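You operate a simulated robot arm through the tools that you are given. There is no shell and no other tool.

You are at the controls of a simulated robot arm. One attempt, no reset.

Task
Lay the green mat: plate, bowl on it, yellow napkin beside them, and push the green chair in.
Fine: plate and bowl from the serving tray.

It is judged by the outcome, as a careful person would: the job done as asked, and still so three seconds after it is handed in. It fails if anything else is knocked over, pushed out of place, dropped, spilled or broken. Flat cloth is picked up by pressing the open fingertips on it (5 to 10 N) and closing them slowly along it; thin cloth reads only 2 to 8 mm in the jaws.

Robot
A 7-joint arm with a two-finger parallel gripper, fixed in place. Base frame: the origin is on the floor under the middle of its stand, x ahead of it, y to its left, z up; the work surface is at about z = 75. Lengths are in cm, angles in degrees, forces in N, time in s.
It reaches about 137.2 cm from its shoulder. Its first joint turns from -149.0 to 149.0 degrees. Payload 3.43 kg.
The TCP is the grasp point between the finger pads, 3 cm short of the fingertips. In the tool frame z runs along the fingers and y along their closing line. The gripper opens to 9.4 cm. The fingers are 2.8 cm wide and 1 cm thick; the gripper's body (5 by 9.6 cm) begins 5.5 cm behind the TCP.
Orientation is that of the tool frame in the base frame, as [roll, pitch, yaw] about the fixed x, y, z axes, in that order (R = Rz(yaw) Ry(pitch) Rx(roll)). With the fingers straight down and closing along the base's y, the tool's x points along the base's -x, its y along +y and its z along -z.

Tools
- The arm moves only by the tool step_arm. Its argument "targets" is a list that holds one entry, the list of rows, each a list of 7 numbers: the turn, a rotation vector about the tool's x, y, z in degrees, then the shift along the tool's x, y, z in cm, then the closure, from 0 (fully open) to 1 (shut). In form: [[[rx, ry, rz, dx, dy, dz, gripper], ...]]. A call has 1 to 20 rows; each row shifts and turns the commanded pose from where the row before left it, along the tool's axes as they then stand. A row lasts 0.2 s, in which the tool goes at most 5 cm and 8.6 degrees; a call with a longer step from one row to the next is refused whole, and so is a gripper value outside its range. Where a pose cannot be reached the arm comes as near as it can. A force on the tool above 40 N (or 10 N above the force at the start of the call, whichever is more), or a blocked arm, ends the call early, and 0.2 s more pass. The fingers move at their own pace (about 4.5 cm/s each) and stop on an object; they squeeze with about 23 N. The grip force told is the motor's: it shows also when the fingers shut on nothing. Time passes only in rows, and 0.2 s behind the last, so rows that do not move let the fingers close. It gives the time, the measured TCP pose, the force on the tool (base axes), the opening and the grip force at its end, in the units of the frame above (readings bear some noise), with the torque about the TCP (base axes, N m) and any sound that the robot's microphone picked up.
- Cameras (640 x 400 px; columns grow to the right, rows downward): "scene" is fixed at [39.98, 65.09, 147.73]; the picture's right is [-0.83, -0.56, 0.00], its down [-0.27, 0.40, -0.88] and it looks along [0.50, -0.72, -0.48] (base axes); focal length 352 px, centre (320, 200). "wrist" rides on the gripper at [7.6, 1.4, -10.2] in the tool frame; the picture's right is [-0.18, 0.98, 0.00], its down [-0.75, -0.14, -0.64] and it looks along [-0.63, -0.12, 0.77] (tool axes); focal length 243 px, centre (320, 200). There is no depth. A picture from a camera that has moved, and an enlarged one, comes with that camera's place and axes in the base frame and with its lens.
- capture(camera): a new picture of that camera. No time passes.
- zoom(camera, box): a new picture of the part [left, top, right, bottom] of that camera's present view, enlarged. No time passes.
- job_done(): hands the job in; it is judged then, once.

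Nothing tells you positions but the pictures and the camera data. Unless the task says otherwise, let go and move clear before handing in.

The tools are called after ">>>" as a command line: name --argument value ..., lists and objects as JSON in quotes. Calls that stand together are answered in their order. step_arm: Moves the arm, as the interface text tells. Its arguments: {"type":"object","properties":{"targets":{"type":"array","items":{"type":"array","items":{"type":"array","items":{"type":"number"}}}}},"required":["targets"]} The other tools are called the same way: capture (camera) takes a picture; zoom (camera, box) takes an enlarged picture of a part of a camera's view; job_done () hands the job in.

At the start:

```text
time: 0.0
tcp_pos: [72.1, -67.56, 110.69]
tcp_rot: [180.0, 0.0, 180.0]
force: [-1.0, 0.1, 0.3]
ft_torque: [0.0, 0.03, -0.04]
finger_gap: 9.42
grip_force: 0.1
```

scene: 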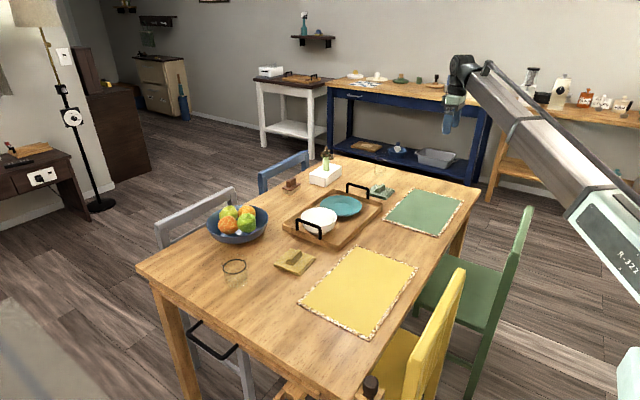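
wrist: 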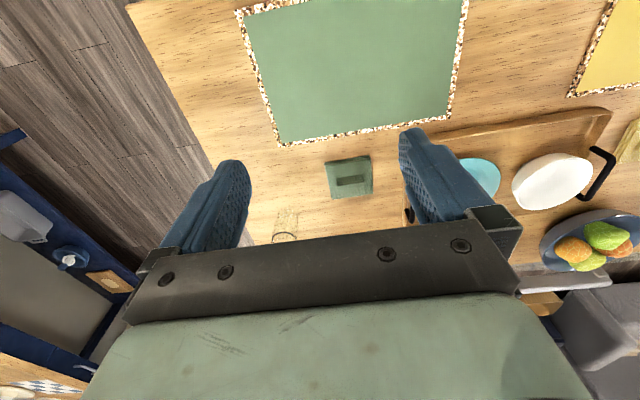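

I see a table with a green mat and a yellow mat, a serving tray holding a blue plate and a white bowl, two folded napkins, and green and yellow chairs. I'll take closer looks before moving.

>>> zoom --camera "scene" --box '[260, 140, 480, 278]'

>>> zoom --camera "scene" --box '[130, 140, 350, 278]'

>>> zoom --camera "scene" --box '[340, 180, 640, 400]'

>>> zoom --camera "wrist" --box '[220, 0, 640, 262]'

```text
2.90 times, centred on (370, 209) of scene
camera zoom: at [39.98, 65.09, 147.73], right [-0.83, -0.56, 0.0], down [-0.27, 0.4, -0.88], along [0.5, -0.72, -0.48], focal length 1020 px, centre (175, 174)
```

zoom: 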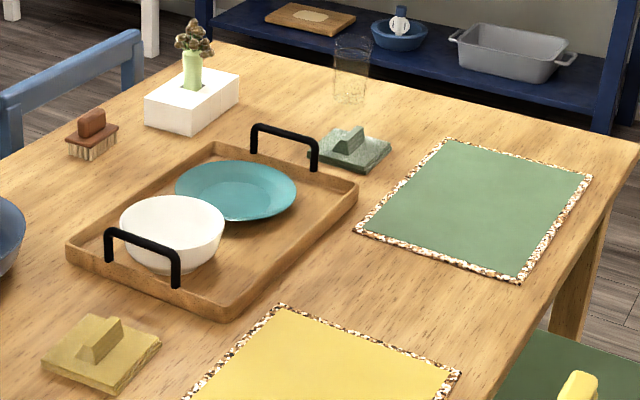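

```text
2.90 times, centred on (240, 209) of scene
camera zoom: at [39.98, 65.09, 147.73], right [-0.83, -0.56, 0.0], down [-0.27, 0.4, -0.88], along [0.5, -0.72, -0.48], focal length 1020 px, centre (552, 174)
```

zoom: 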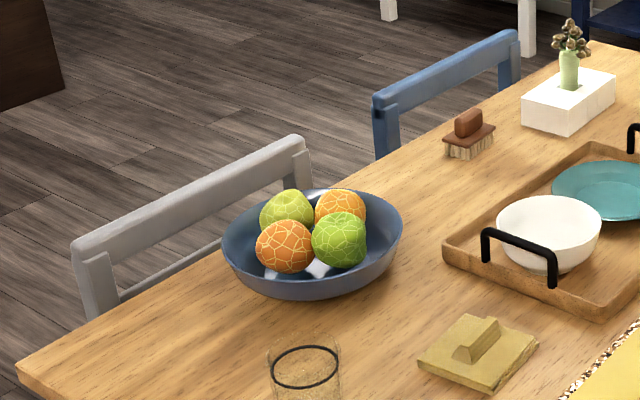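

```text
1.82 times, centred on (490, 290) of scene
camera zoom: at [39.98, 65.09, 147.73], right [-0.83, -0.56, 0.0], down [-0.27, 0.4, -0.88], along [0.5, -0.72, -0.48], focal length 640 px, centre (11, 36)
```

zoom: 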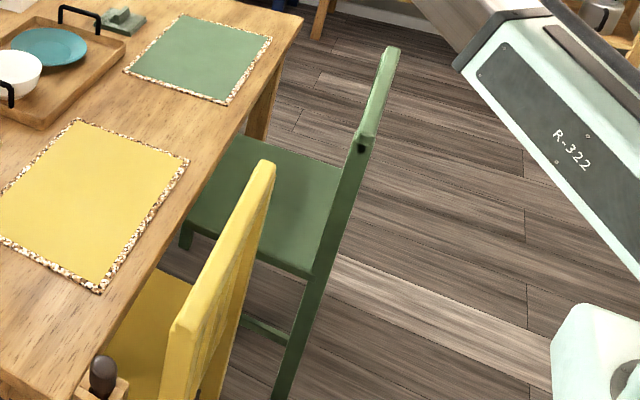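

```text
1.52 times, centred on (430, 131) of wrist
camera zoom: at [64.41, -66.15, 120.76], right [0.18, 0.98, 0.0], down [0.75, -0.14, 0.64], along [0.63, -0.12, -0.77], focal length 370 px, centre (152, 305)
```

zoom: 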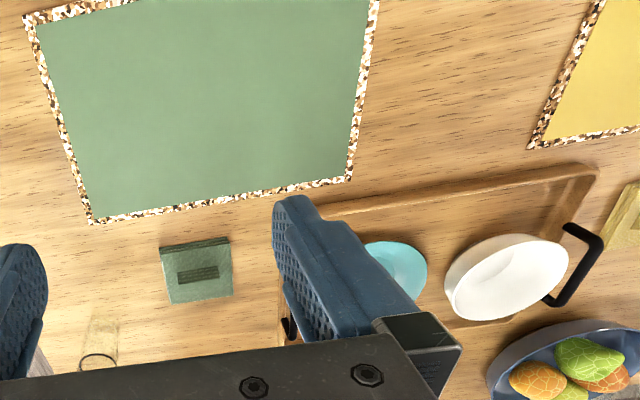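

The green mat spans about x 64–86, y -79 to -45. The plate is near (102, -41), the bowl near (102, -25) and the yellow napkin near (98, -5). I'll swing over to the tray side to look with the wrist camera.

>>> step_arm --targets '[[[0, 0, 0, -0.3, 4, -0.2, 0], [0, 0, 0, -0.3, 4, -0.2, 0], [0, 0, 0, -0.3, 4, -0.2, 0], [0, 0, 0, -0.3, 4, -0.2, 0], [0, 0, 0, -0.3, 4, -0.2, 0], [0, 0, 0, -0.3, 4, -0.2, 0], [0, 0, 0, -0.3, 4, -0.2, 0], [0, 0, 0, -0.3, 4, -0.2, 0], [0, 0, 0, 0, 0, 0, 0]]]'

>>> capture --camera "wrist"

>>> capture --camera "scene"

```text
time: 2.0
tcp_pos: [74.16, -35.41, 112.4]
tcp_rot: [-180.0, 0.1, 180.0]
force: [0.0, 0.0, -1.1]
ft_torque: [0.0, 0.01, 0.03]
finger_gap: 9.39
grip_force: 0.0
```

```text
taken
camera wrist: at [66.65, -34.02, 122.52], right [0.18, 0.98, 0.0], down [0.75, -0.14, 0.64], along [0.63, -0.12, -0.77], focal length 243 px, centre (320, 200)
```

wrist: 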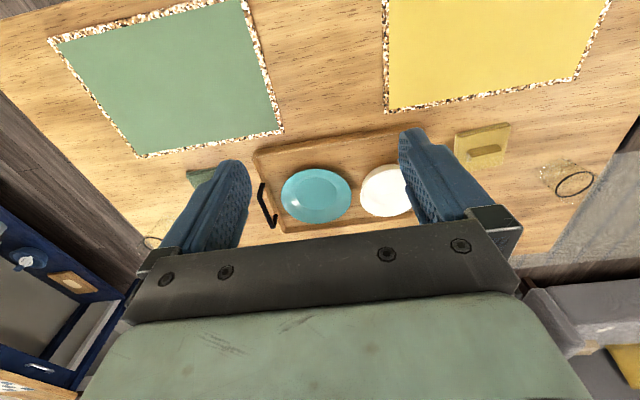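

```text
taken
```

scene: 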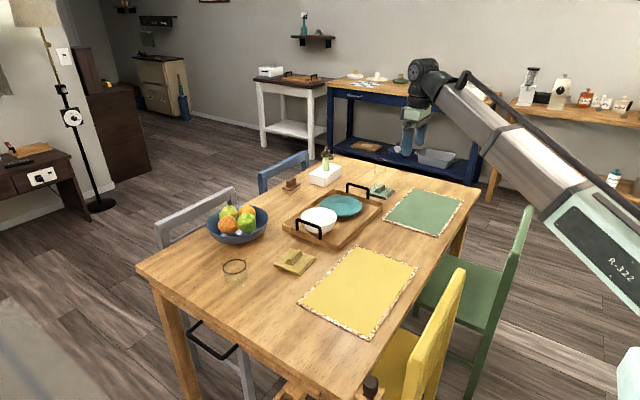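

Plate and bowl positions agree between both cameras. I'll zoom in on the tray to see the rim heights and handles.

>>> zoom --camera "wrist" --box '[236, 110, 436, 235]'

>>> zoom --camera "scene" --box '[270, 170, 400, 252]'

>>> zoom --camera "scene" --box '[262, 240, 332, 284]'

```text
3.20 times, centred on (336, 172) of wrist
camera zoom: at [66.65, -34.02, 122.52], right [0.18, 0.98, 0.0], down [0.75, -0.14, 0.64], along [0.63, -0.12, -0.77], focal length 776 px, centre (269, 288)
```

zoom: 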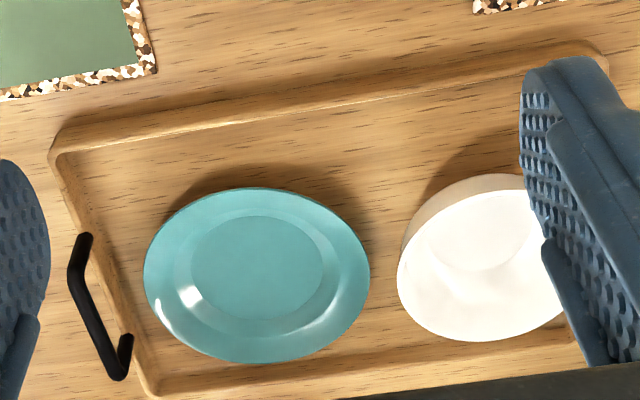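

```text
4.88 times, centred on (335, 211) of scene
camera zoom: at [39.98, 65.09, 147.73], right [-0.83, -0.56, 0.0], down [-0.27, 0.4, -0.88], along [0.5, -0.72, -0.48], focal length 1717 px, centre (247, 146)
```

zoom: 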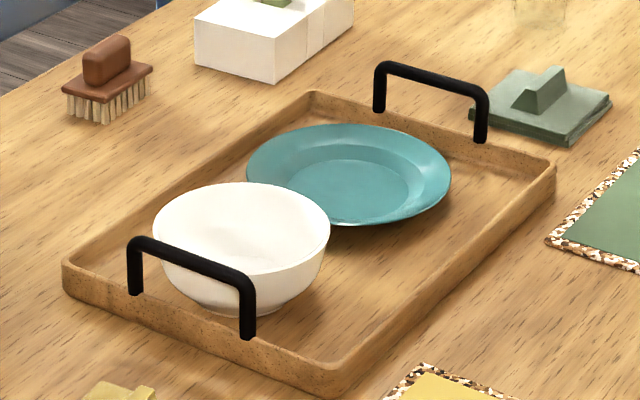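

```text
9.09 times, centred on (297, 262) of scene
camera zoom: at [39.98, 65.09, 147.73], right [-0.83, -0.56, 0.0], down [-0.27, 0.4, -0.88], along [0.5, -0.72, -0.48], focal length 3199 px, centre (529, -364)
```

zoom: 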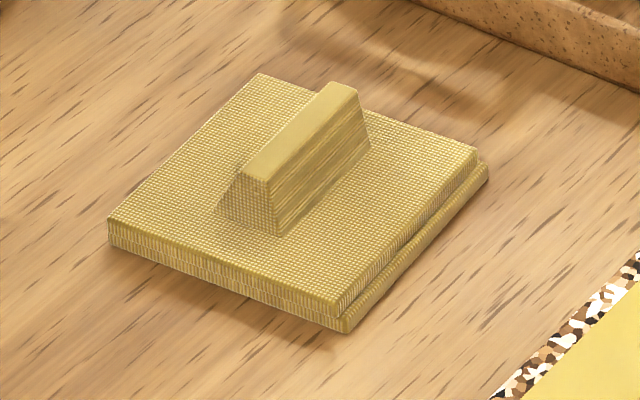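

The tray is about x 89–113, with its walls only about 2 cm high. The napkin has a gripping ridge running along y at about (99, -6). I'll go above it and turn the gripper 90° so the fingers close along x.

>>> step_arm --targets '[[[0, 0, 0, -2.7, 3.27, 1.3, 0], [0, 0, 0, -2.7, 3.27, 1.3, 0], [0, 0, 0, -2.7, 3.27, 1.3, 0], [0, 0, 0, -2.7, 3.27, 1.3, 0], [0, 0, 0, -2.7, 3.27, 1.3, 0], [0, 0, 0, -2.7, 3.27, 1.3, 0], [0, 0, 0, -2.7, 3.27, 1.3, 0], [0, 0, 0, -2.7, 3.27, 1.3, 0], [0, 0, 0, -2.7, 3.27, 1.3, 0]]]'

>>> step_arm --targets '[[[0, 0, 8.182, 0, 0, 0, 0], [0, 0, 8.182, 0, 0, 0, 0], [0, 0, 8.182, 0, 0, 0, 0], [0, 0, 8.182, 0, 0, 0, 0], [0, 0, 8.182, 0, 0, 0, 0], [0, 0, 8.182, 0, 0, 0, 0], [0, 0, 8.182, 0, 0, 0, 0], [0, 0, 8.182, 0, 0, 0, 0], [0, 0, 8.182, 0, 0, 0, 0], [0, 0, 8.182, 0, 0, 0, 0], [0, 0, 8.18, 0, 0, 0, 0], [0, 0, 0, 0, 0, 0, 0]]]'

>>> capture --camera "wrist"

>>> capture --camera "scene"

```text
time: 4.0
tcp_pos: [98.65, -6.07, 100.48]
tcp_rot: [-180.0, 0.0, -179.9]
force: [-0.1, -0.1, 0.4]
ft_torque: [0.01, 0.0, 0.02]
finger_gap: 9.38
grip_force: 0.1
```

```text
time: 6.6
tcp_pos: [98.68, -6.24, 100.49]
tcp_rot: [-180.0, -0.1, 90.1]
force: [0.1, -0.4, -0.3]
ft_torque: [0.02, -0.04, -0.02]
finger_gap: 9.38
grip_force: 0.0
```

```text
taken
camera wrist: at [100.13, 1.52, 110.66], right [0.98, -0.18, 0.0], down [-0.14, -0.75, 0.64], along [-0.12, -0.63, -0.77], focal length 243 px, centre (320, 200)
```

wrist: 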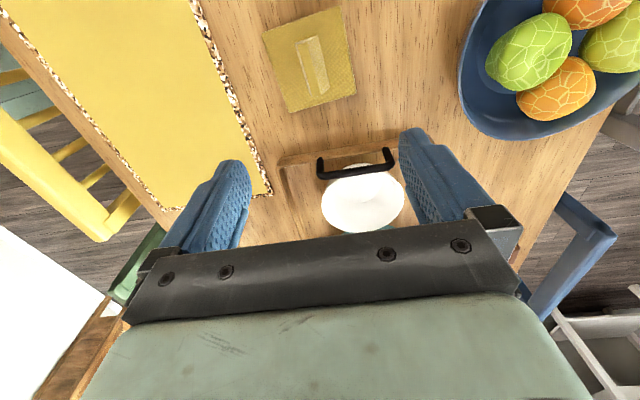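

```text
taken
```

scene: 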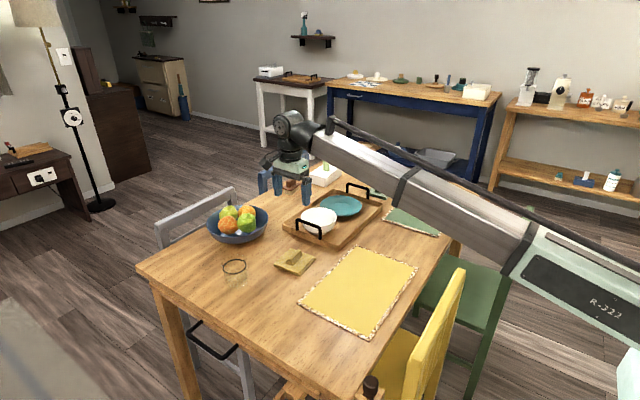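

>>> zoom --camera "wrist" --box '[240, 0, 400, 120]'

```text
3.33 times, centred on (320, 60) of wrist
camera zoom: at [100.13, 1.52, 110.66], right [0.98, -0.18, 0.0], down [-0.14, -0.75, 0.64], along [-0.12, -0.63, -0.77], focal length 809 px, centre (320, 667)
```

zoom: 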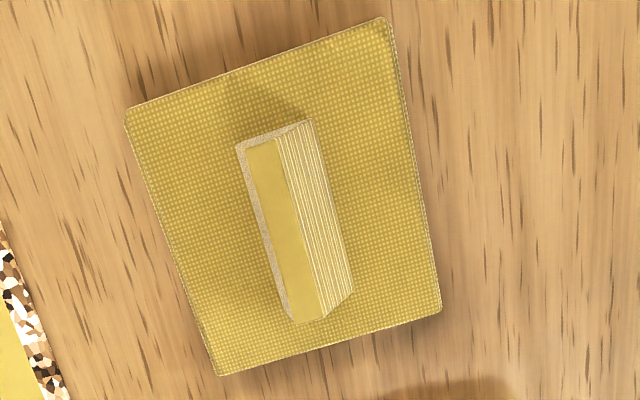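

The napkin's centre is about (97.75, -4.85), turned about 4.5°, with its ridge top near z 78. I'll line up with it, partly close the fingers and descend to just above it.

>>> step_arm --targets '[[[0, 0, -4.5, 0, 0, 0, 0.4], [0, 0, 0, 1.3, -1.0, 3, 0.4], [0, 0, 0, 0, 0, 4, 0.4], [0, 0, 0, 0, 0, 4, 0.4], [0, 0, 0, 0, 0, 4, 0.4], [0, 0, 0, 0, 0, 3, 0.4], [0, 0, 0, 0, 0, 0, 0.4]]]'

>>> capture --camera "wrist"

>>> zoom --camera "scene" --box '[240, 200, 370, 290]'

```text
time: 8.2
tcp_pos: [97.48, -4.93, 82.55]
tcp_rot: [-179.9, 0.0, 94.7]
force: [-0.4, 0.1, -0.4]
ft_torque: [-0.01, 0.02, -0.04]
finger_gap: 5.64
grip_force: 0.0
```

```text
taken
camera wrist: at [98.28, 2.73, 92.65], right [0.99, -0.11, 0.0], down [-0.08, -0.76, 0.64], along [-0.07, -0.64, -0.77], focal length 243 px, centre (320, 200)
```

wrist: 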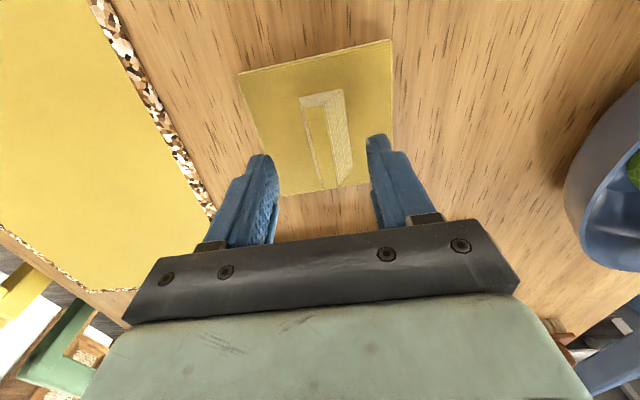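

```text
4.44 times, centred on (305, 245) of scene
camera zoom: at [39.98, 65.09, 147.73], right [-0.83, -0.56, 0.0], down [-0.27, 0.4, -0.88], along [0.5, -0.72, -0.48], focal length 1564 px, centre (387, 0)
```

zoom: 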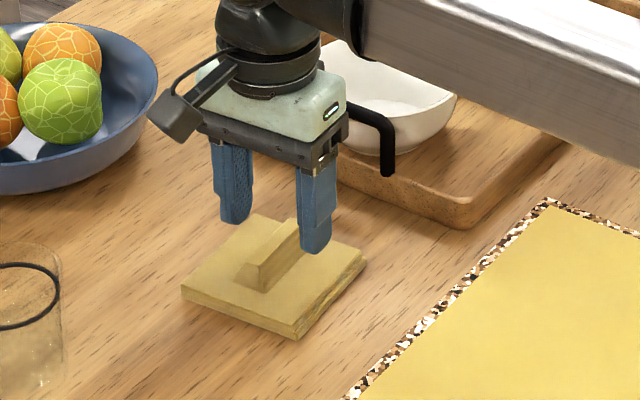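

The fingers straddle the ridge, about 0.4 cm off centre. I'll correct that and lower slowly towards contact.

>>> step_arm --targets '[[[0, 0, 0, 0.3, 0.4, 0, 0.4], [0, 0, 0, 0, 0, 1, 0.4], [0, 0, 0, 0, 0, 1, 0.4], [0, 0, 0, 0, 0, 0.5, 0.4], [0, 0, 0, 0, 0, 0, 0.4]]]'

>>> step_arm --targets '[[[0, 0, 0, 0, 0, 0.2, 0.4], [0, 0, 0, 0, 0, 0.2, 0.4], [0, 0, 0, 0, 0, 0, 0.4]]]'

```text
time: 9.4
tcp_pos: [97.86, -4.6, 80.08]
tcp_rot: [-180.0, -0.1, 94.6]
force: [0.0, -0.5, 0.6]
ft_torque: [0.01, 0.02, 0.01]
finger_gap: 5.64
grip_force: 0.1
```

```text
time: 10.2
tcp_pos: [97.95, -4.61, 79.58]
tcp_rot: [-180.0, 0.0, 94.6]
force: [-0.2, 0.5, 0.1]
ft_torque: [0.0, -0.04, 0.0]
finger_gap: 5.64
grip_force: 0.1
```

>>> step_arm --targets '[[[0, 0, 0, 0, 0, 0.2, 0.4], [0, 0, 0, 0, 0, 0.15, 0.4], [0, 0, 0, 0, 0, 0, 0.4]]]'

>>> zoom --camera "scene" --box '[262, 220, 342, 280]'

```text
time: 11.0
tcp_pos: [98.03, -4.67, 79.3]
tcp_rot: [179.9, 0.1, 94.7]
force: [4.9, -2.3, 20.3]
ft_torque: [-0.09, 0.13, 0.0]
finger_gap: 5.62
grip_force: 0.1
```

```text
6.67 times, centred on (302, 250) of scene
camera zoom: at [39.98, 65.09, 147.73], right [-0.83, -0.56, 0.0], down [-0.27, 0.4, -0.88], along [0.5, -0.72, -0.48], focal length 2346 px, centre (440, -133)
```

zoom: 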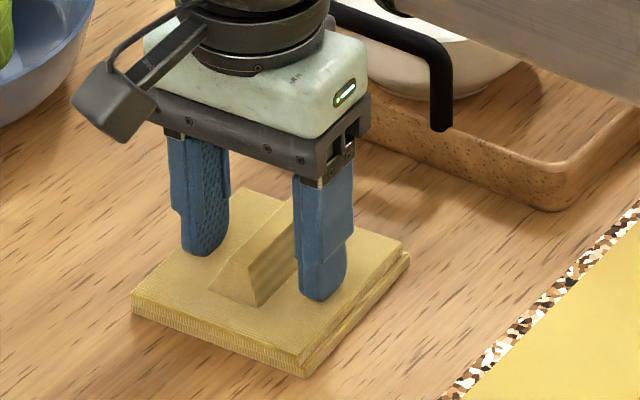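

I've touched the napkin, but at 20 N, which is too firm. I'll ease off to the 5–10 N range and then close slowly on the ridge.

>>> step_arm --targets '[[[0, 0, 0, 0, 0, -0.12, 0.4], [0, 0, 0, 0, 0, 0, 0.4]]]'

```text
time: 11.6
tcp_pos: [97.98, -4.56, 79.48]
tcp_rot: [179.9, 0.0, 94.6]
force: [6.5, -1.1, 11.8]
ft_torque: [-0.04, -0.18, 0.01]
finger_gap: 5.65
grip_force: 0.1
```

>>> step_arm --targets '[[[0, 0, 0, 0, 0, -0.04, 0.45], [0, 0, 0, 0, 0, 0, 0.5], [0, 0, 0, 0, 0, 0, 0.55], [0, 0, 0, 0, 0, 0, 0.6]]]'

```text
time: 12.6
tcp_pos: [97.86, -4.58, 79.35]
tcp_rot: [180.0, 0.0, 94.6]
force: [1.4, 0.6, 3.9]
ft_torque: [0.04, -0.05, 0.01]
finger_gap: 3.93
grip_force: 1.7
```

>>> step_arm --targets '[[[0, 0, 0, 0, 0, 0.05, 0.65], [0, 0, 0, 0, 0, 0, 0.7], [0, 0, 0, 0, 0, 0, 0.75], [0, 0, 0, 0, 0, 0, 0.8], [0, 0, 0, 0, 0, 0, 0.85], [0, 0, 0, 0, 0, 0, 0.9], [0, 0, 0, 0, 0, 0, 0.95], [0, 0, 0, 0, 0, 0, 1], [0, 0, 0, 0, 0, 0, 1], [0, 0, 0, 0, 0, 0, 1]]]'

>>> zoom --camera "scene" --box '[262, 220, 342, 280]'

```text
time: 14.8
tcp_pos: [97.86, -4.58, 79.45]
tcp_rot: [-179.9, 0.0, 94.6]
force: [-2.9, -1.1, 7.3]
ft_torque: [-0.02, 0.08, 0.08]
finger_gap: 1.51
grip_force: 23.4
```

```text
6.67 times, centred on (302, 250) of scene
camera zoom: at [39.98, 65.09, 147.73], right [-0.83, -0.56, 0.0], down [-0.27, 0.4, -0.88], along [0.5, -0.72, -0.48], focal length 2346 px, centre (440, -133)
```

zoom: 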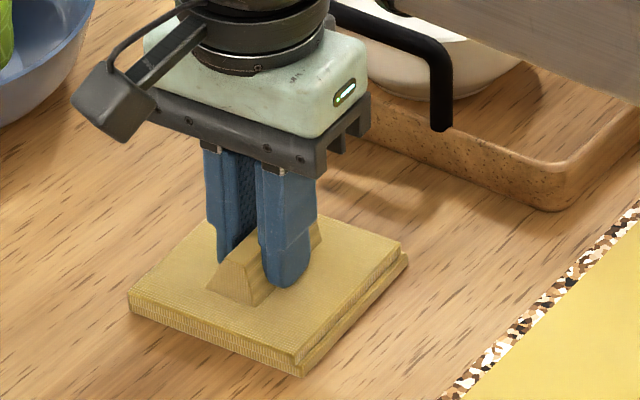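

The fingers hold the ridge with a gap of 1.5 cm and a 23 N grip. I'll lift slowly and check that the napkin comes up with it.

>>> step_arm --targets '[[[0, 0, 0, 0, 0, -0.5, 1], [0, 0, 0, 0, 0, -1, 1], [0, 0, 0, 0, 0, -1.5, 1], [0, 0, 0, 0, 0, -2, 1], [0, 0, 0, 0, 0, 0, 1]]]'

>>> zoom --camera "scene" --box '[240, 200, 370, 290]'

```text
time: 16.0
tcp_pos: [97.92, -4.56, 84.39]
tcp_rot: [180.0, 0.1, 94.6]
force: [0.4, 0.1, 0.2]
ft_torque: [0.01, 0.02, -0.01]
finger_gap: 1.5
grip_force: 23.1
```

```text
4.44 times, centred on (305, 245) of scene
camera zoom: at [39.98, 65.09, 147.73], right [-0.83, -0.56, 0.0], down [-0.27, 0.4, -0.88], along [0.5, -0.72, -0.48], focal length 1564 px, centre (387, 0)
```

zoom: 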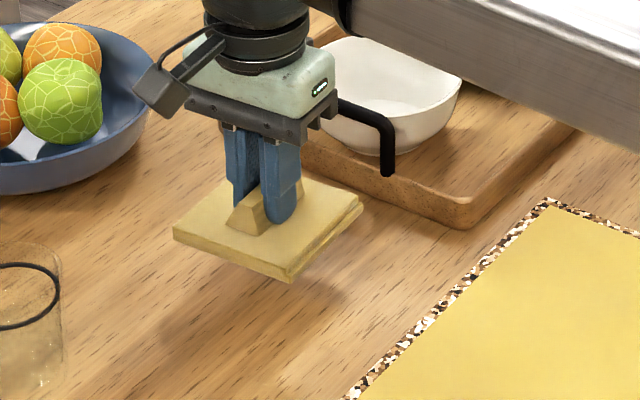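

The napkin is up. I'll raise it, square it and carry it to the left end of the green mat, around (75, -50.8), leaving room for the plate.

>>> step_arm --targets '[[[0, 0, 4.6, 0, 0, -3, 1], [0, 0, 0, 0, 0, -4, 1], [0, 0, 0, 0, 0, -4, 1], [0, 0, 0, 0, 0, -4, 1], [0, 0, 0, -3.85, -1.9, 0, 1], [0, 0, 0, -3.85, -1.9, 0, 1], [0, 0, 0, -3.85, -1.9, 0, 1], [0, 0, 0, -3.85, -1.9, 0, 1], [0, 0, 0, -3.85, -1.9, 0, 1], [0, 0, 0, -3.85, -1.9, 0, 1], [0, 0, 0, -3.85, -1.9, 0, 1], [0, 0, 0, -3.85, -1.9, 0, 1], [0, 0, 0, -3.85, -1.9, 0, 1], [0, 0, 0, -3.85, -1.9, 0, 1], [0, 0, 0, -3.85, -1.9, 0, 1], [0, 0, 0, -3.85, -1.9, 0, 1], [0, 0, 0, 0, 0, 0, 1]]]'

>>> capture --camera "wrist"

>>> capture --camera "scene"

```text
time: 19.6
tcp_pos: [75.04, -50.79, 99.48]
tcp_rot: [-180.0, 0.0, 90.0]
force: [-0.3, 0.0, -0.9]
ft_torque: [0.01, -0.01, -0.03]
finger_gap: 1.52
grip_force: 23.1
```

```text
taken
camera wrist: at [76.58, -43.21, 109.64], right [0.98, -0.18, 0.0], down [-0.14, -0.75, 0.64], along [-0.12, -0.63, -0.77], focal length 243 px, centre (320, 200)
```

wrist: 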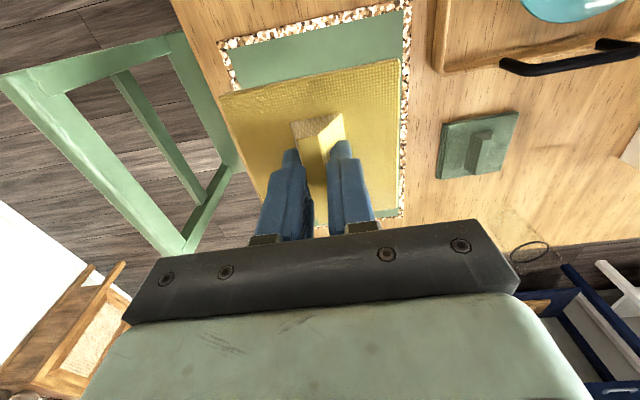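

```text
taken
```

scene: 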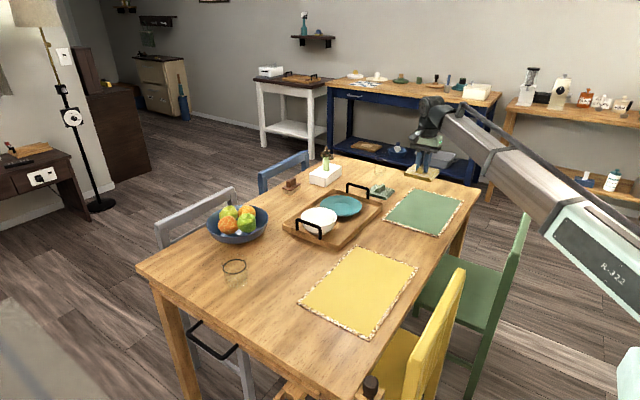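

The napkin hangs over the left part of the green mat as planned. I'll lower it to just above the mat.

>>> step_arm --targets '[[[0, 0, 0, 0, 0, 4, 1], [0, 0, 0, 0, 0, 4, 1], [0, 0, 0, 0, 0, 4, 1], [0, 0, 0, 0, 0, 4, 1], [0, 0, 0, 0, 0, 2, 1], [0, 0, 0, 0, 0, 0.6, 1], [0, 0, 0, 0, 0, 0, 1]]]'

>>> step_arm --targets '[[[0, 0, 0, 0, 0, 0.2, 1], [0, 0, 0, 0, 0, 0.2, 1], [0, 0, 0, 0, 0, 0, 1]]]'

```text
time: 21.2
tcp_pos: [75.25, -50.71, 80.77]
tcp_rot: [-179.9, -0.1, 90.0]
force: [0.2, 0.2, -0.1]
ft_torque: [-0.01, -0.01, 0.0]
finger_gap: 1.48
grip_force: 23.0
```

```text
time: 22.0
tcp_pos: [75.16, -50.74, 80.48]
tcp_rot: [-179.9, -0.1, 90.0]
force: [-0.3, 0.0, 0.3]
ft_torque: [-0.01, -0.03, 0.0]
finger_gap: 1.52
grip_force: 23.1
```

>>> step_arm --targets '[[[0, 0, 0, 0, 0, 0.2, 1], [0, 0, 0, 0, 0, 0.2, 1], [0, 0, 0, 0, 0, 0, 1]]]'

```text
time: 22.8
tcp_pos: [75.18, -50.64, 80.03]
tcp_rot: [180.0, 0.0, 90.0]
force: [-0.2, 0.2, -0.1]
ft_torque: [0.03, 0.01, 0.02]
finger_gap: 1.52
grip_force: 23.1
```

>>> step_arm --targets '[[[0, 0, 0, 0, 0, 0.15, 1], [0, 0, 0, 0, 0, 0.15, 1], [0, 0, 0, 0, 0, 0, 1]]]'

>>> zoom --camera "scene" --box '[370, 150, 490, 240]'

```text
time: 23.6
tcp_pos: [75.12, -50.78, 79.9]
tcp_rot: [179.8, 0.1, 90.0]
force: [4.6, 1.4, 30.7]
ft_torque: [0.13, -0.02, 0.01]
finger_gap: 1.51
grip_force: 22.9
```

```text
4.44 times, centred on (430, 195) of scene
camera zoom: at [39.98, 65.09, 147.73], right [-0.83, -0.56, 0.0], down [-0.27, 0.4, -0.88], along [0.5, -0.72, -0.48], focal length 1564 px, centre (-169, 222)
```

zoom: 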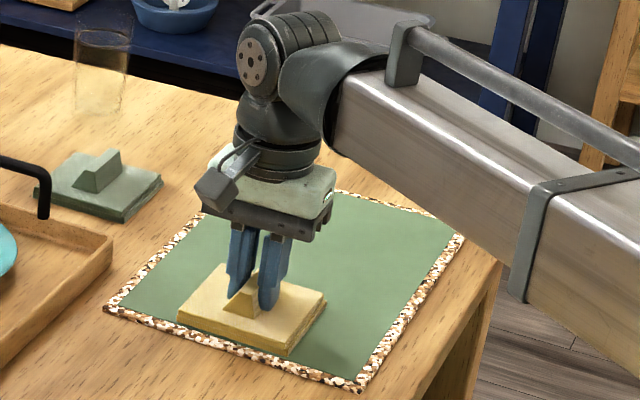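

The napkin is down on the mat. I'll relieve the pressure, open the fingers gently and lift clear.

>>> step_arm --targets '[[[0, 0, 0, 0, 0, -0.15, 1], [0, 0, 0, 0, 0, 0, 0.85], [0, 0, 0, 0, 0, 0, 0.75], [0, 0, 0, 0, 0, 0, 0.65], [0, 0, 0, 0, 0, 0, 0.6], [0, 0, 0, 0, 0, 0, 0.6]]]'

>>> step_arm --targets '[[[0, 0, 0, 0, 0, -0.5, 0.6], [0, 0, 0, 0, 0, -1, 0.6], [0, 0, 0, 0, 0, -3, 0.6], [0, 0, 0, 0, 0, -4, 0.6], [0, 0, 0, 0, 0, -5, 0.6], [0, 0, 0, 0, 0, -5, 0.6], [0, 0, 0, 0, 0, 0, 0.6]]]'

>>> capture --camera "wrist"

>>> zoom --camera "scene" --box '[370, 150, 490, 240]'

```text
time: 25.0
tcp_pos: [74.92, -50.69, 79.91]
tcp_rot: [-180.0, -0.1, 89.8]
force: [-9.8, -0.5, 17.6]
ft_torque: [-0.02, 0.14, -0.01]
finger_gap: 3.18
grip_force: 0.1
```

```text
time: 26.6
tcp_pos: [75.25, -50.73, 98.39]
tcp_rot: [180.0, 0.1, 90.0]
force: [0.2, -0.3, 0.7]
ft_torque: [-0.04, 0.01, 0.02]
finger_gap: 3.78
grip_force: 0.2
```

```text
taken
camera wrist: at [76.67, -43.04, 108.49], right [0.98, -0.18, 0.0], down [-0.14, -0.75, 0.64], along [-0.12, -0.63, -0.77], focal length 243 px, centre (320, 200)
```

wrist: 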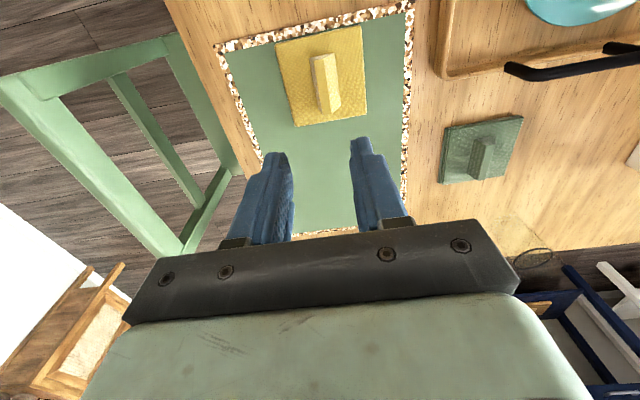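

```text
4.44 times, centred on (430, 195) of scene
camera zoom: at [39.98, 65.09, 147.73], right [-0.83, -0.56, 0.0], down [-0.27, 0.4, -0.88], along [0.5, -0.72, -0.48], focal length 1564 px, centre (-169, 222)
```

zoom: 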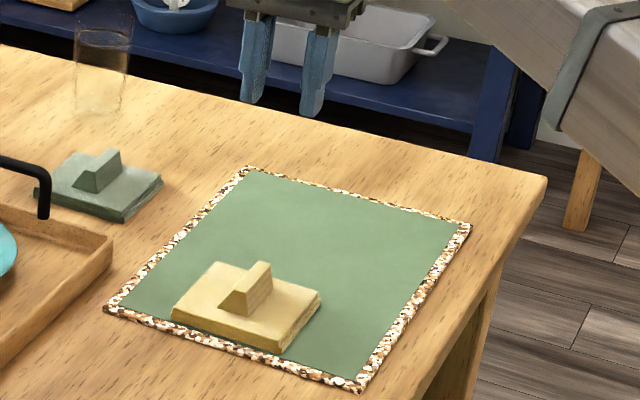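

The napkin is squarely on the mat, so the plate can go at about (75, -65). Before grasping the plate I'll tilt the gripper and look at its rim from a lower angle.

>>> step_arm --targets '[[[0, 0, 0, 3.44, 1.93, 0, 0.6], [0, 0, 0, 3.44, 1.93, 0, 0.6], [0, 0, 0, 3.44, 1.93, 0, 0.6], [0, 0, 0, 3.44, 1.93, 0, 0.6], [0, 0, 0, 3.44, 1.93, 0, 0.6], [0, 0, 0, 3.44, 1.93, 0, 0.6], [0, 0, 0, 3.44, 1.93, 0, 0.6], [-8.57, 0, 0, 0, 0, 0, 0.6], [-8.57, 0, 0, 0, 0, 0, 0.6], [-8.57, 0, 0, 0, 0, 0, 0.6], [-8.57, 0, 0, 0, 0, 0, 0.6], [-8.57, 0, 0, 0, 0, 0, 0.6], [-8.57, 0, 0, 0, 0, 0, 0.6], [-8.57, 0, 0, 0, 0, 0, 0.6], [0, 0, 0, 0, -3, 1.75, 0.6], [0, 0, 0, 0, -3, 1.75, 0.6], [0, 0, 0, 0, 0, 0, 0.6]]]'

>>> capture --camera "wrist"

>>> capture --camera "scene"

```text
time: 30.2
tcp_pos: [88.7, -26.68, 91.22]
tcp_rot: [119.9, 0.0, 89.9]
force: [-0.6, 0.2, -0.8]
ft_torque: [-0.01, 0.01, 0.01]
finger_gap: 3.76
grip_force: 0.0
```

```text
taken
camera wrist: at [80.49, -19.12, 97.58], right [0.49, -0.18, 0.85], down [-0.63, -0.75, 0.2], along [0.6, -0.63, -0.49], focal length 243 px, centre (320, 200)
```

wrist: 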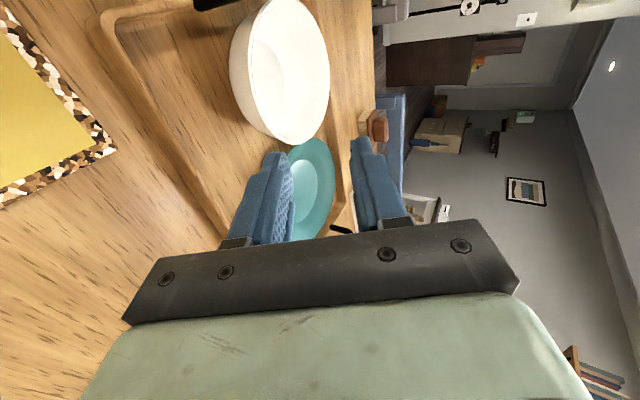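

```text
taken
```

scene: 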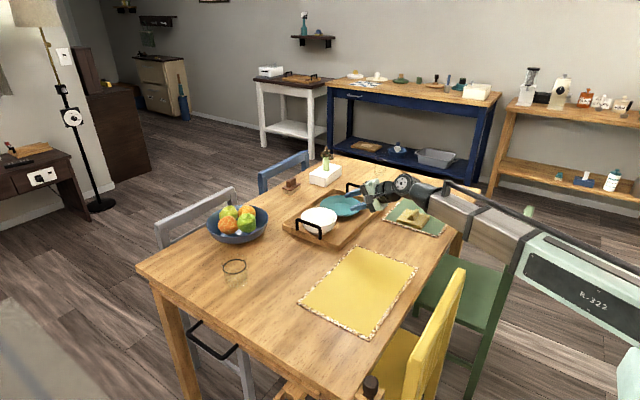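

>>> step_arm --targets '[[[0, 0, 0, -4, -2.33, -0.38, 0.6], [0, 0, 0, -4, -2.33, -0.38, 0.6], [0, 0, 0, -4, -2.33, -0.38, 0.6], [0, 0, 0, 0, 0, 0, 0.6]]]'

>>> capture --camera "wrist"

>>> zoom --camera "wrist" --box '[220, 20, 420, 150]'

```text
time: 31.2
tcp_pos: [84.09, -38.74, 86.09]
tcp_rot: [120.1, -0.1, 90.1]
force: [-0.4, -0.3, 1.1]
ft_torque: [0.05, -0.01, 0.01]
finger_gap: 3.74
grip_force: 0.0
```

```text
taken
camera wrist: at [75.93, -31.16, 92.31], right [0.49, -0.18, 0.85], down [-0.63, -0.75, 0.2], along [0.6, -0.63, -0.49], focal length 243 px, centre (320, 200)
```

wrist: 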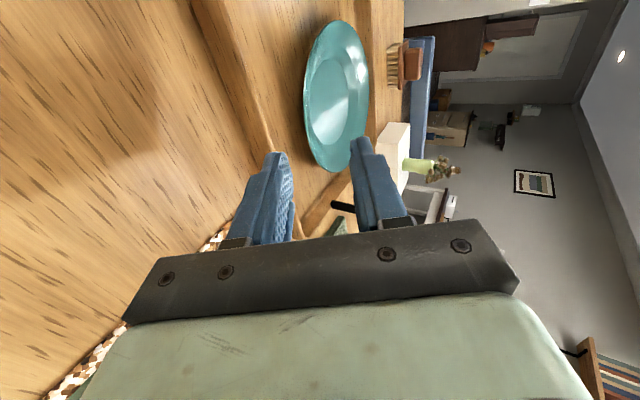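

```text
3.08 times, centred on (320, 85) of wrist
camera zoom: at [75.93, -31.16, 92.31], right [0.49, -0.18, 0.85], down [-0.63, -0.75, 0.2], along [0.6, -0.63, -0.49], focal length 746 px, centre (320, 554)
```

zoom: 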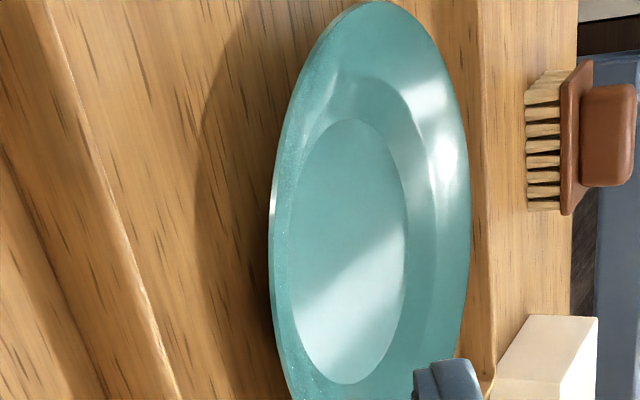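

The plate has a flat well and a raised, wide rim with its edge near z 77.9. I'll zoom further on the tray wall and plate edge to judge the clearances.

>>> zoom --camera "scene" --box '[316, 178, 392, 226]'

>>> zoom --camera "wrist" --box '[180, 0, 380, 180]'

```text
8.33 times, centred on (354, 202) of scene
camera zoom: at [39.98, 65.09, 147.73], right [-0.83, -0.56, 0.0], down [-0.27, 0.4, -0.88], along [0.5, -0.72, -0.48], focal length 2932 px, centre (37, 183)
```

zoom: 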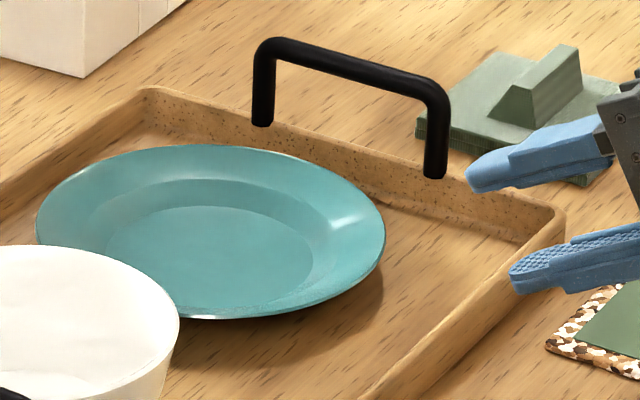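

```text
2.22 times, centred on (280, 90) of wrist
camera zoom: at [75.93, -31.16, 92.31], right [0.49, -0.18, 0.85], down [-0.63, -0.75, 0.2], along [0.6, -0.63, -0.49], focal length 539 px, centre (409, 444)
```

zoom: 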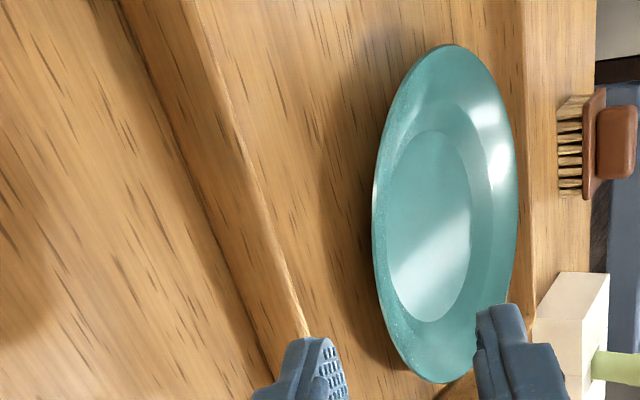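

The tray wall is low (about z 77.4), and the rim stands about 2 cm above the tray floor. I plan to slide the lower finger under the near (-x) rim at about 30° below horizontal, so I'll move to a stand-off first.

>>> step_arm --targets '[[[0, 0, 0, -1.33, -0.45, 2.7, 0.65], [0, 0, 0, -1.33, -0.45, 2.8, 0.65], [0, 0, 0, 0, 0, 0, 0.65]]]'

>>> capture --camera "wrist"

>>> zoom --camera "scene" --box '[316, 170, 416, 234]'

```text
time: 32.0
tcp_pos: [88.3, -41.46, 82.61]
tcp_rot: [120.0, 0.0, 89.9]
force: [1.4, -0.4, 0.4]
ft_torque: [0.01, -0.01, -0.01]
finger_gap: 3.28
grip_force: 0.0
```

```text
taken
camera wrist: at [80.16, -33.79, 88.8], right [0.49, -0.18, 0.85], down [-0.63, -0.75, 0.2], along [0.6, -0.63, -0.49], focal length 243 px, centre (320, 200)
```

wrist: 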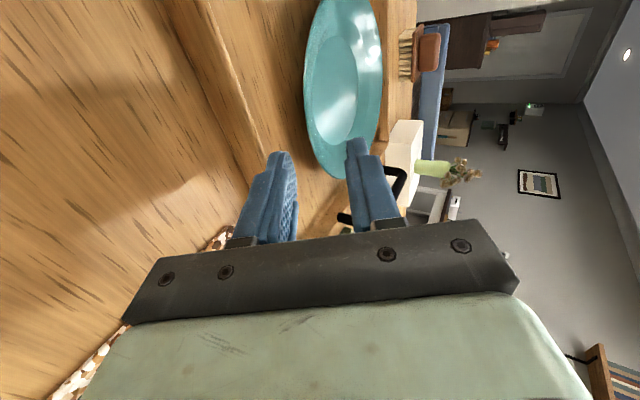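

```text
6.25 times, centred on (366, 202) of scene
camera zoom: at [39.98, 65.09, 147.73], right [-0.83, -0.56, 0.0], down [-0.27, 0.4, -0.88], along [0.5, -0.72, -0.48], focal length 2199 px, centre (32, 188)
```

zoom: 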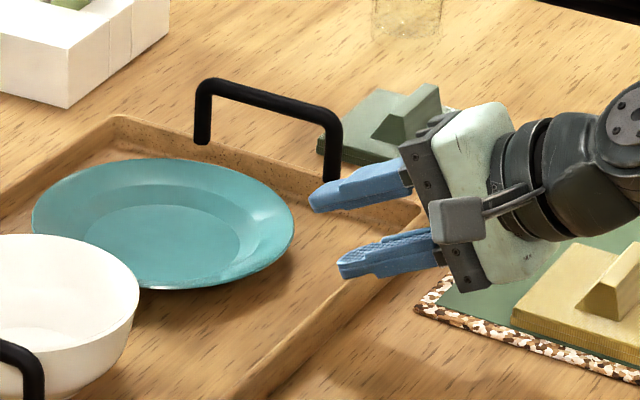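

The gripper is lined up, with the lower finger clearing the tray wall. I'll advance part of the way along the fingers and check.

>>> step_arm --targets '[[[0, 0, 0, 0, 0, 2, 0.65], [0, 0, 0, 0, 0, 1.5, 0.65], [0, 0, 0, 0, 0, 1, 0.65], [0, 0, 0, 0, 0, 0, 0.65]]]'

>>> zoom --camera "wrist" --box '[200, 20, 440, 260]'

>>> zoom --camera "scene" --box '[326, 178, 396, 224]'

```text
time: 33.0
tcp_pos: [92.33, -41.17, 80.19]
tcp_rot: [120.0, -0.1, 89.9]
force: [-0.3, 1.0, 0.0]
ft_torque: [0.01, -0.01, 0.0]
finger_gap: 3.25
grip_force: 0.2
```

```text
1.67 times, centred on (320, 140) of wrist
camera zoom: at [84.17, -33.51, 86.5], right [0.49, -0.18, 0.85], down [-0.63, -0.75, 0.2], along [0.6, -0.63, -0.49], focal length 404 px, centre (320, 300)
```

zoom: 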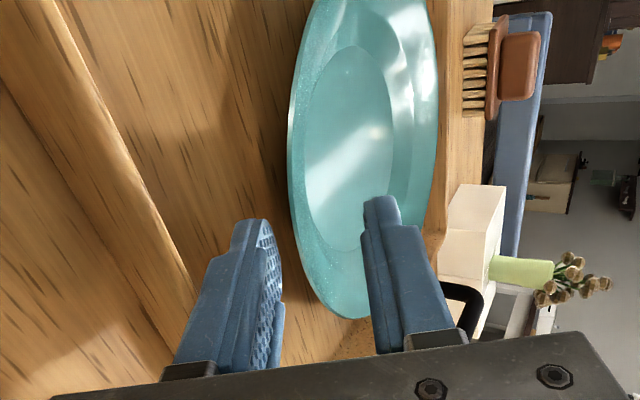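

```text
8.70 times, centred on (361, 201) of scene
camera zoom: at [39.98, 65.09, 147.73], right [-0.83, -0.56, 0.0], down [-0.27, 0.4, -0.88], along [0.5, -0.72, -0.48], focal length 3060 px, centre (-36, 191)
```

zoom: 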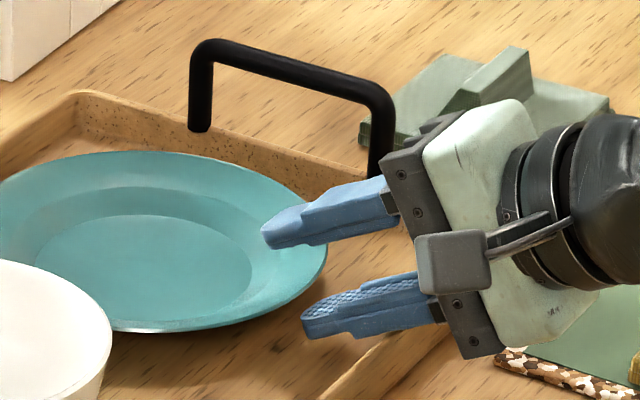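

>>> step_arm --targets '[[[0, 0, 0, 0, 0, 0.4, 0.65], [0, 0, 0, 0, 0, 0.4, 0.65], [0, 0, 0, 0, 0, 0, 0.65]]]'

>>> zoom --camera "wrist" --box '[240, 60, 400, 220]'

>>> zoom --camera "scene" --box '[346, 188, 386, 214]'

```text
time: 33.8
tcp_pos: [93.03, -41.21, 79.76]
tcp_rot: [120.0, 0.0, 90.0]
force: [0.2, -0.1, -0.2]
ft_torque: [0.02, 0.02, 0.01]
finger_gap: 3.3
grip_force: 0.0
```

```text
2.50 times, centred on (320, 140) of wrist
camera zoom: at [84.92, -33.57, 86.1], right [0.49, -0.18, 0.85], down [-0.63, -0.75, 0.2], along [0.6, -0.63, -0.49], focal length 606 px, centre (320, 350)
```

zoom: 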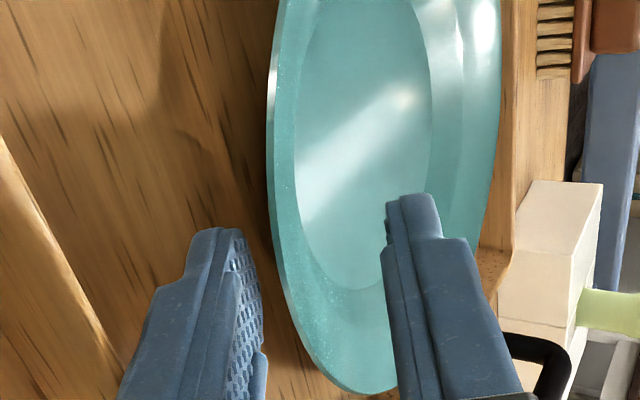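

```text
15.38 times, centred on (366, 201) of scene
camera zoom: at [39.98, 65.09, 147.73], right [-0.83, -0.56, 0.0], down [-0.27, 0.4, -0.88], along [0.5, -0.72, -0.48], focal length 5414 px, centre (-388, 185)
```

zoom: 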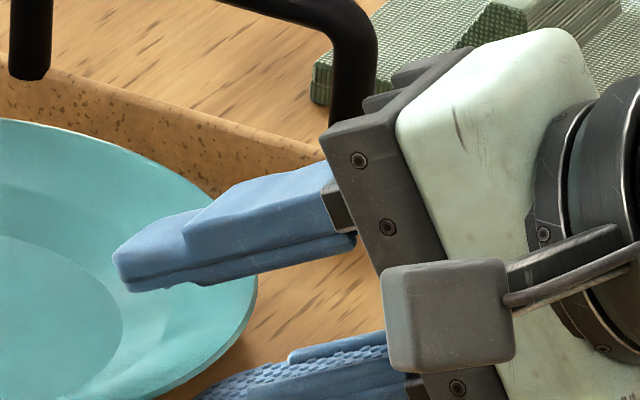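

>>> step_arm --targets '[[[0, 0, 0, 0, 0, 0.3, 0.65], [0, 0, 0, 0, 0, 0.3, 0.65], [0, 0, 0, 0, 0, 0, 0.65]]]'

>>> zoom --camera "wrist" --box '[240, 60, 400, 220]'

>>> zoom --camera "scene" --box '[336, 188, 386, 220]'

```text
time: 34.6
tcp_pos: [93.62, -41.38, 79.54]
tcp_rot: [119.9, 0.0, 90.0]
force: [-2.6, 1.6, 1.9]
ft_torque: [0.04, 0.1, 0.01]
finger_gap: 3.23
grip_force: 0.0
```

```text
2.50 times, centred on (320, 140) of wrist
camera zoom: at [85.38, -33.67, 85.76], right [0.49, -0.18, 0.85], down [-0.63, -0.75, 0.2], along [0.6, -0.63, -0.49], focal length 606 px, centre (320, 350)
```

zoom: 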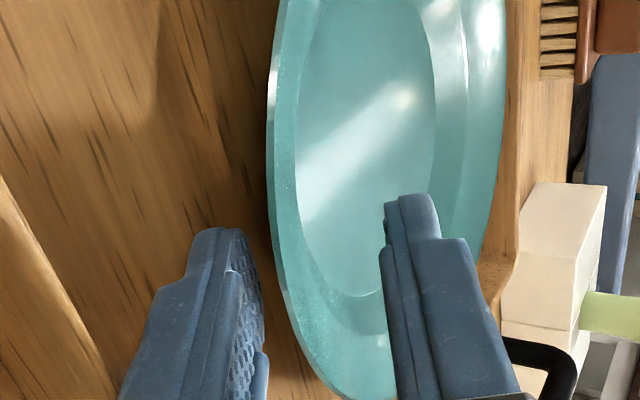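

```text
12.50 times, centred on (361, 204) of scene
camera zoom: at [39.98, 65.09, 147.73], right [-0.83, -0.56, 0.0], down [-0.27, 0.4, -0.88], along [0.5, -0.72, -0.48], focal length 4399 px, centre (-192, 150)
```

zoom: 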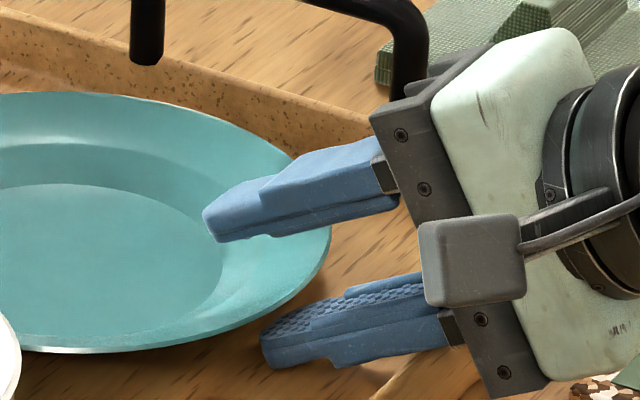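

>>> step_arm --targets '[[[0, 0, 0, 0, 0, 0.25, 0.65], [0, 0, 0, 0, 0, 0, 0.65]]]'

```text
time: 35.2
tcp_pos: [93.77, -41.2, 79.44]
tcp_rot: [120.0, 0.0, 89.9]
force: [-9.4, -1.1, 9.7]
ft_torque: [-0.04, 0.22, -0.08]
finger_gap: 3.1
grip_force: 0.0
```

The lower fingertip has touched the tray floor, so a flatter approach is needed to get further under the rim. I'll back out, tilt 8° flatter and come in again.

>>> step_arm --targets '[[[0, 0, 0, 0, 0, -1.2, 0.65], [0, 0, 0, 0, 0, -1.3, 0.65], [-8, 0, 0, 0, 0, 0, 0.65], [0, 0, 0, 0, -0.56, -0.2, 0.65], [0, 0, 0, 0, 0, 0, 0.65]]]'

>>> zoom --camera "scene" --box '[336, 188, 396, 226]'

>>> zoom --camera "wrist" --box '[220, 40, 420, 240]'

```text
time: 36.4
tcp_pos: [91.3, -41.33, 80.14]
tcp_rot: [111.9, 0.0, 89.9]
force: [10.3, 1.8, 12.9]
ft_torque: [-0.12, -0.02, 0.13]
finger_gap: 2.43
grip_force: 0.0
```

```text
10.53 times, centred on (366, 207) of scene
camera zoom: at [39.98, 65.09, 147.73], right [-0.83, -0.56, 0.0], down [-0.27, 0.4, -0.88], along [0.5, -0.72, -0.48], focal length 3704 px, centre (-164, 126)
```

zoom: 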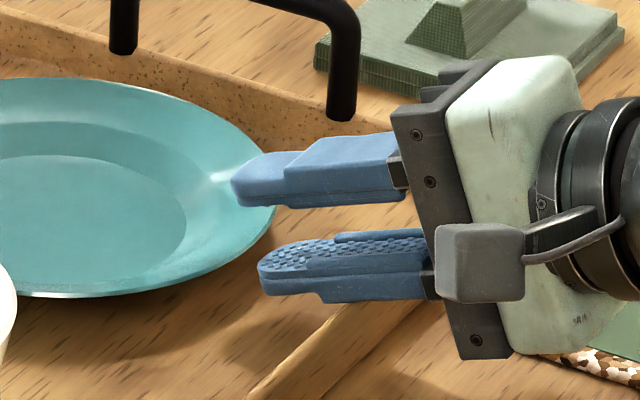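

```text
2.00 times, centred on (320, 140) of wrist
camera zoom: at [82.35, -33.68, 85.24], right [0.37, -0.18, 0.91], down [-0.65, -0.75, 0.11], along [0.67, -0.63, -0.4], focal length 485 px, centre (320, 320)
```

zoom: 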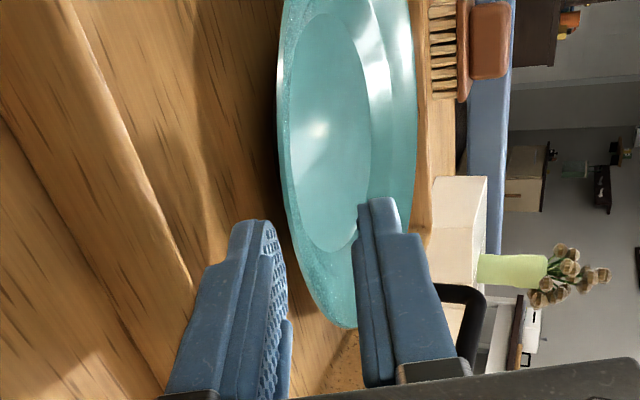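

The lower finger rested on the tray wall, so the flatter approach is blocked. I'll go back to 30°, insert to just short of the floor and lever the rim up slightly to get a deeper hold.

>>> step_arm --targets '[[[0, 0, 0, 0, 0.93, -0.38, 0.65], [8, 0, 0, 0, 0, 0, 0.65], [0, 0, 0, 0, -0.2, 0.3, 0.65], [0, 0, 0, 0, 0, 0, 0.65]]]'

```text
time: 37.4
tcp_pos: [91.41, -41.23, 80.82]
tcp_rot: [120.1, 0.0, 90.0]
force: [-0.3, -0.7, 0.1]
ft_torque: [-0.04, 0.01, 0.0]
finger_gap: 3.3
grip_force: 0.1
```

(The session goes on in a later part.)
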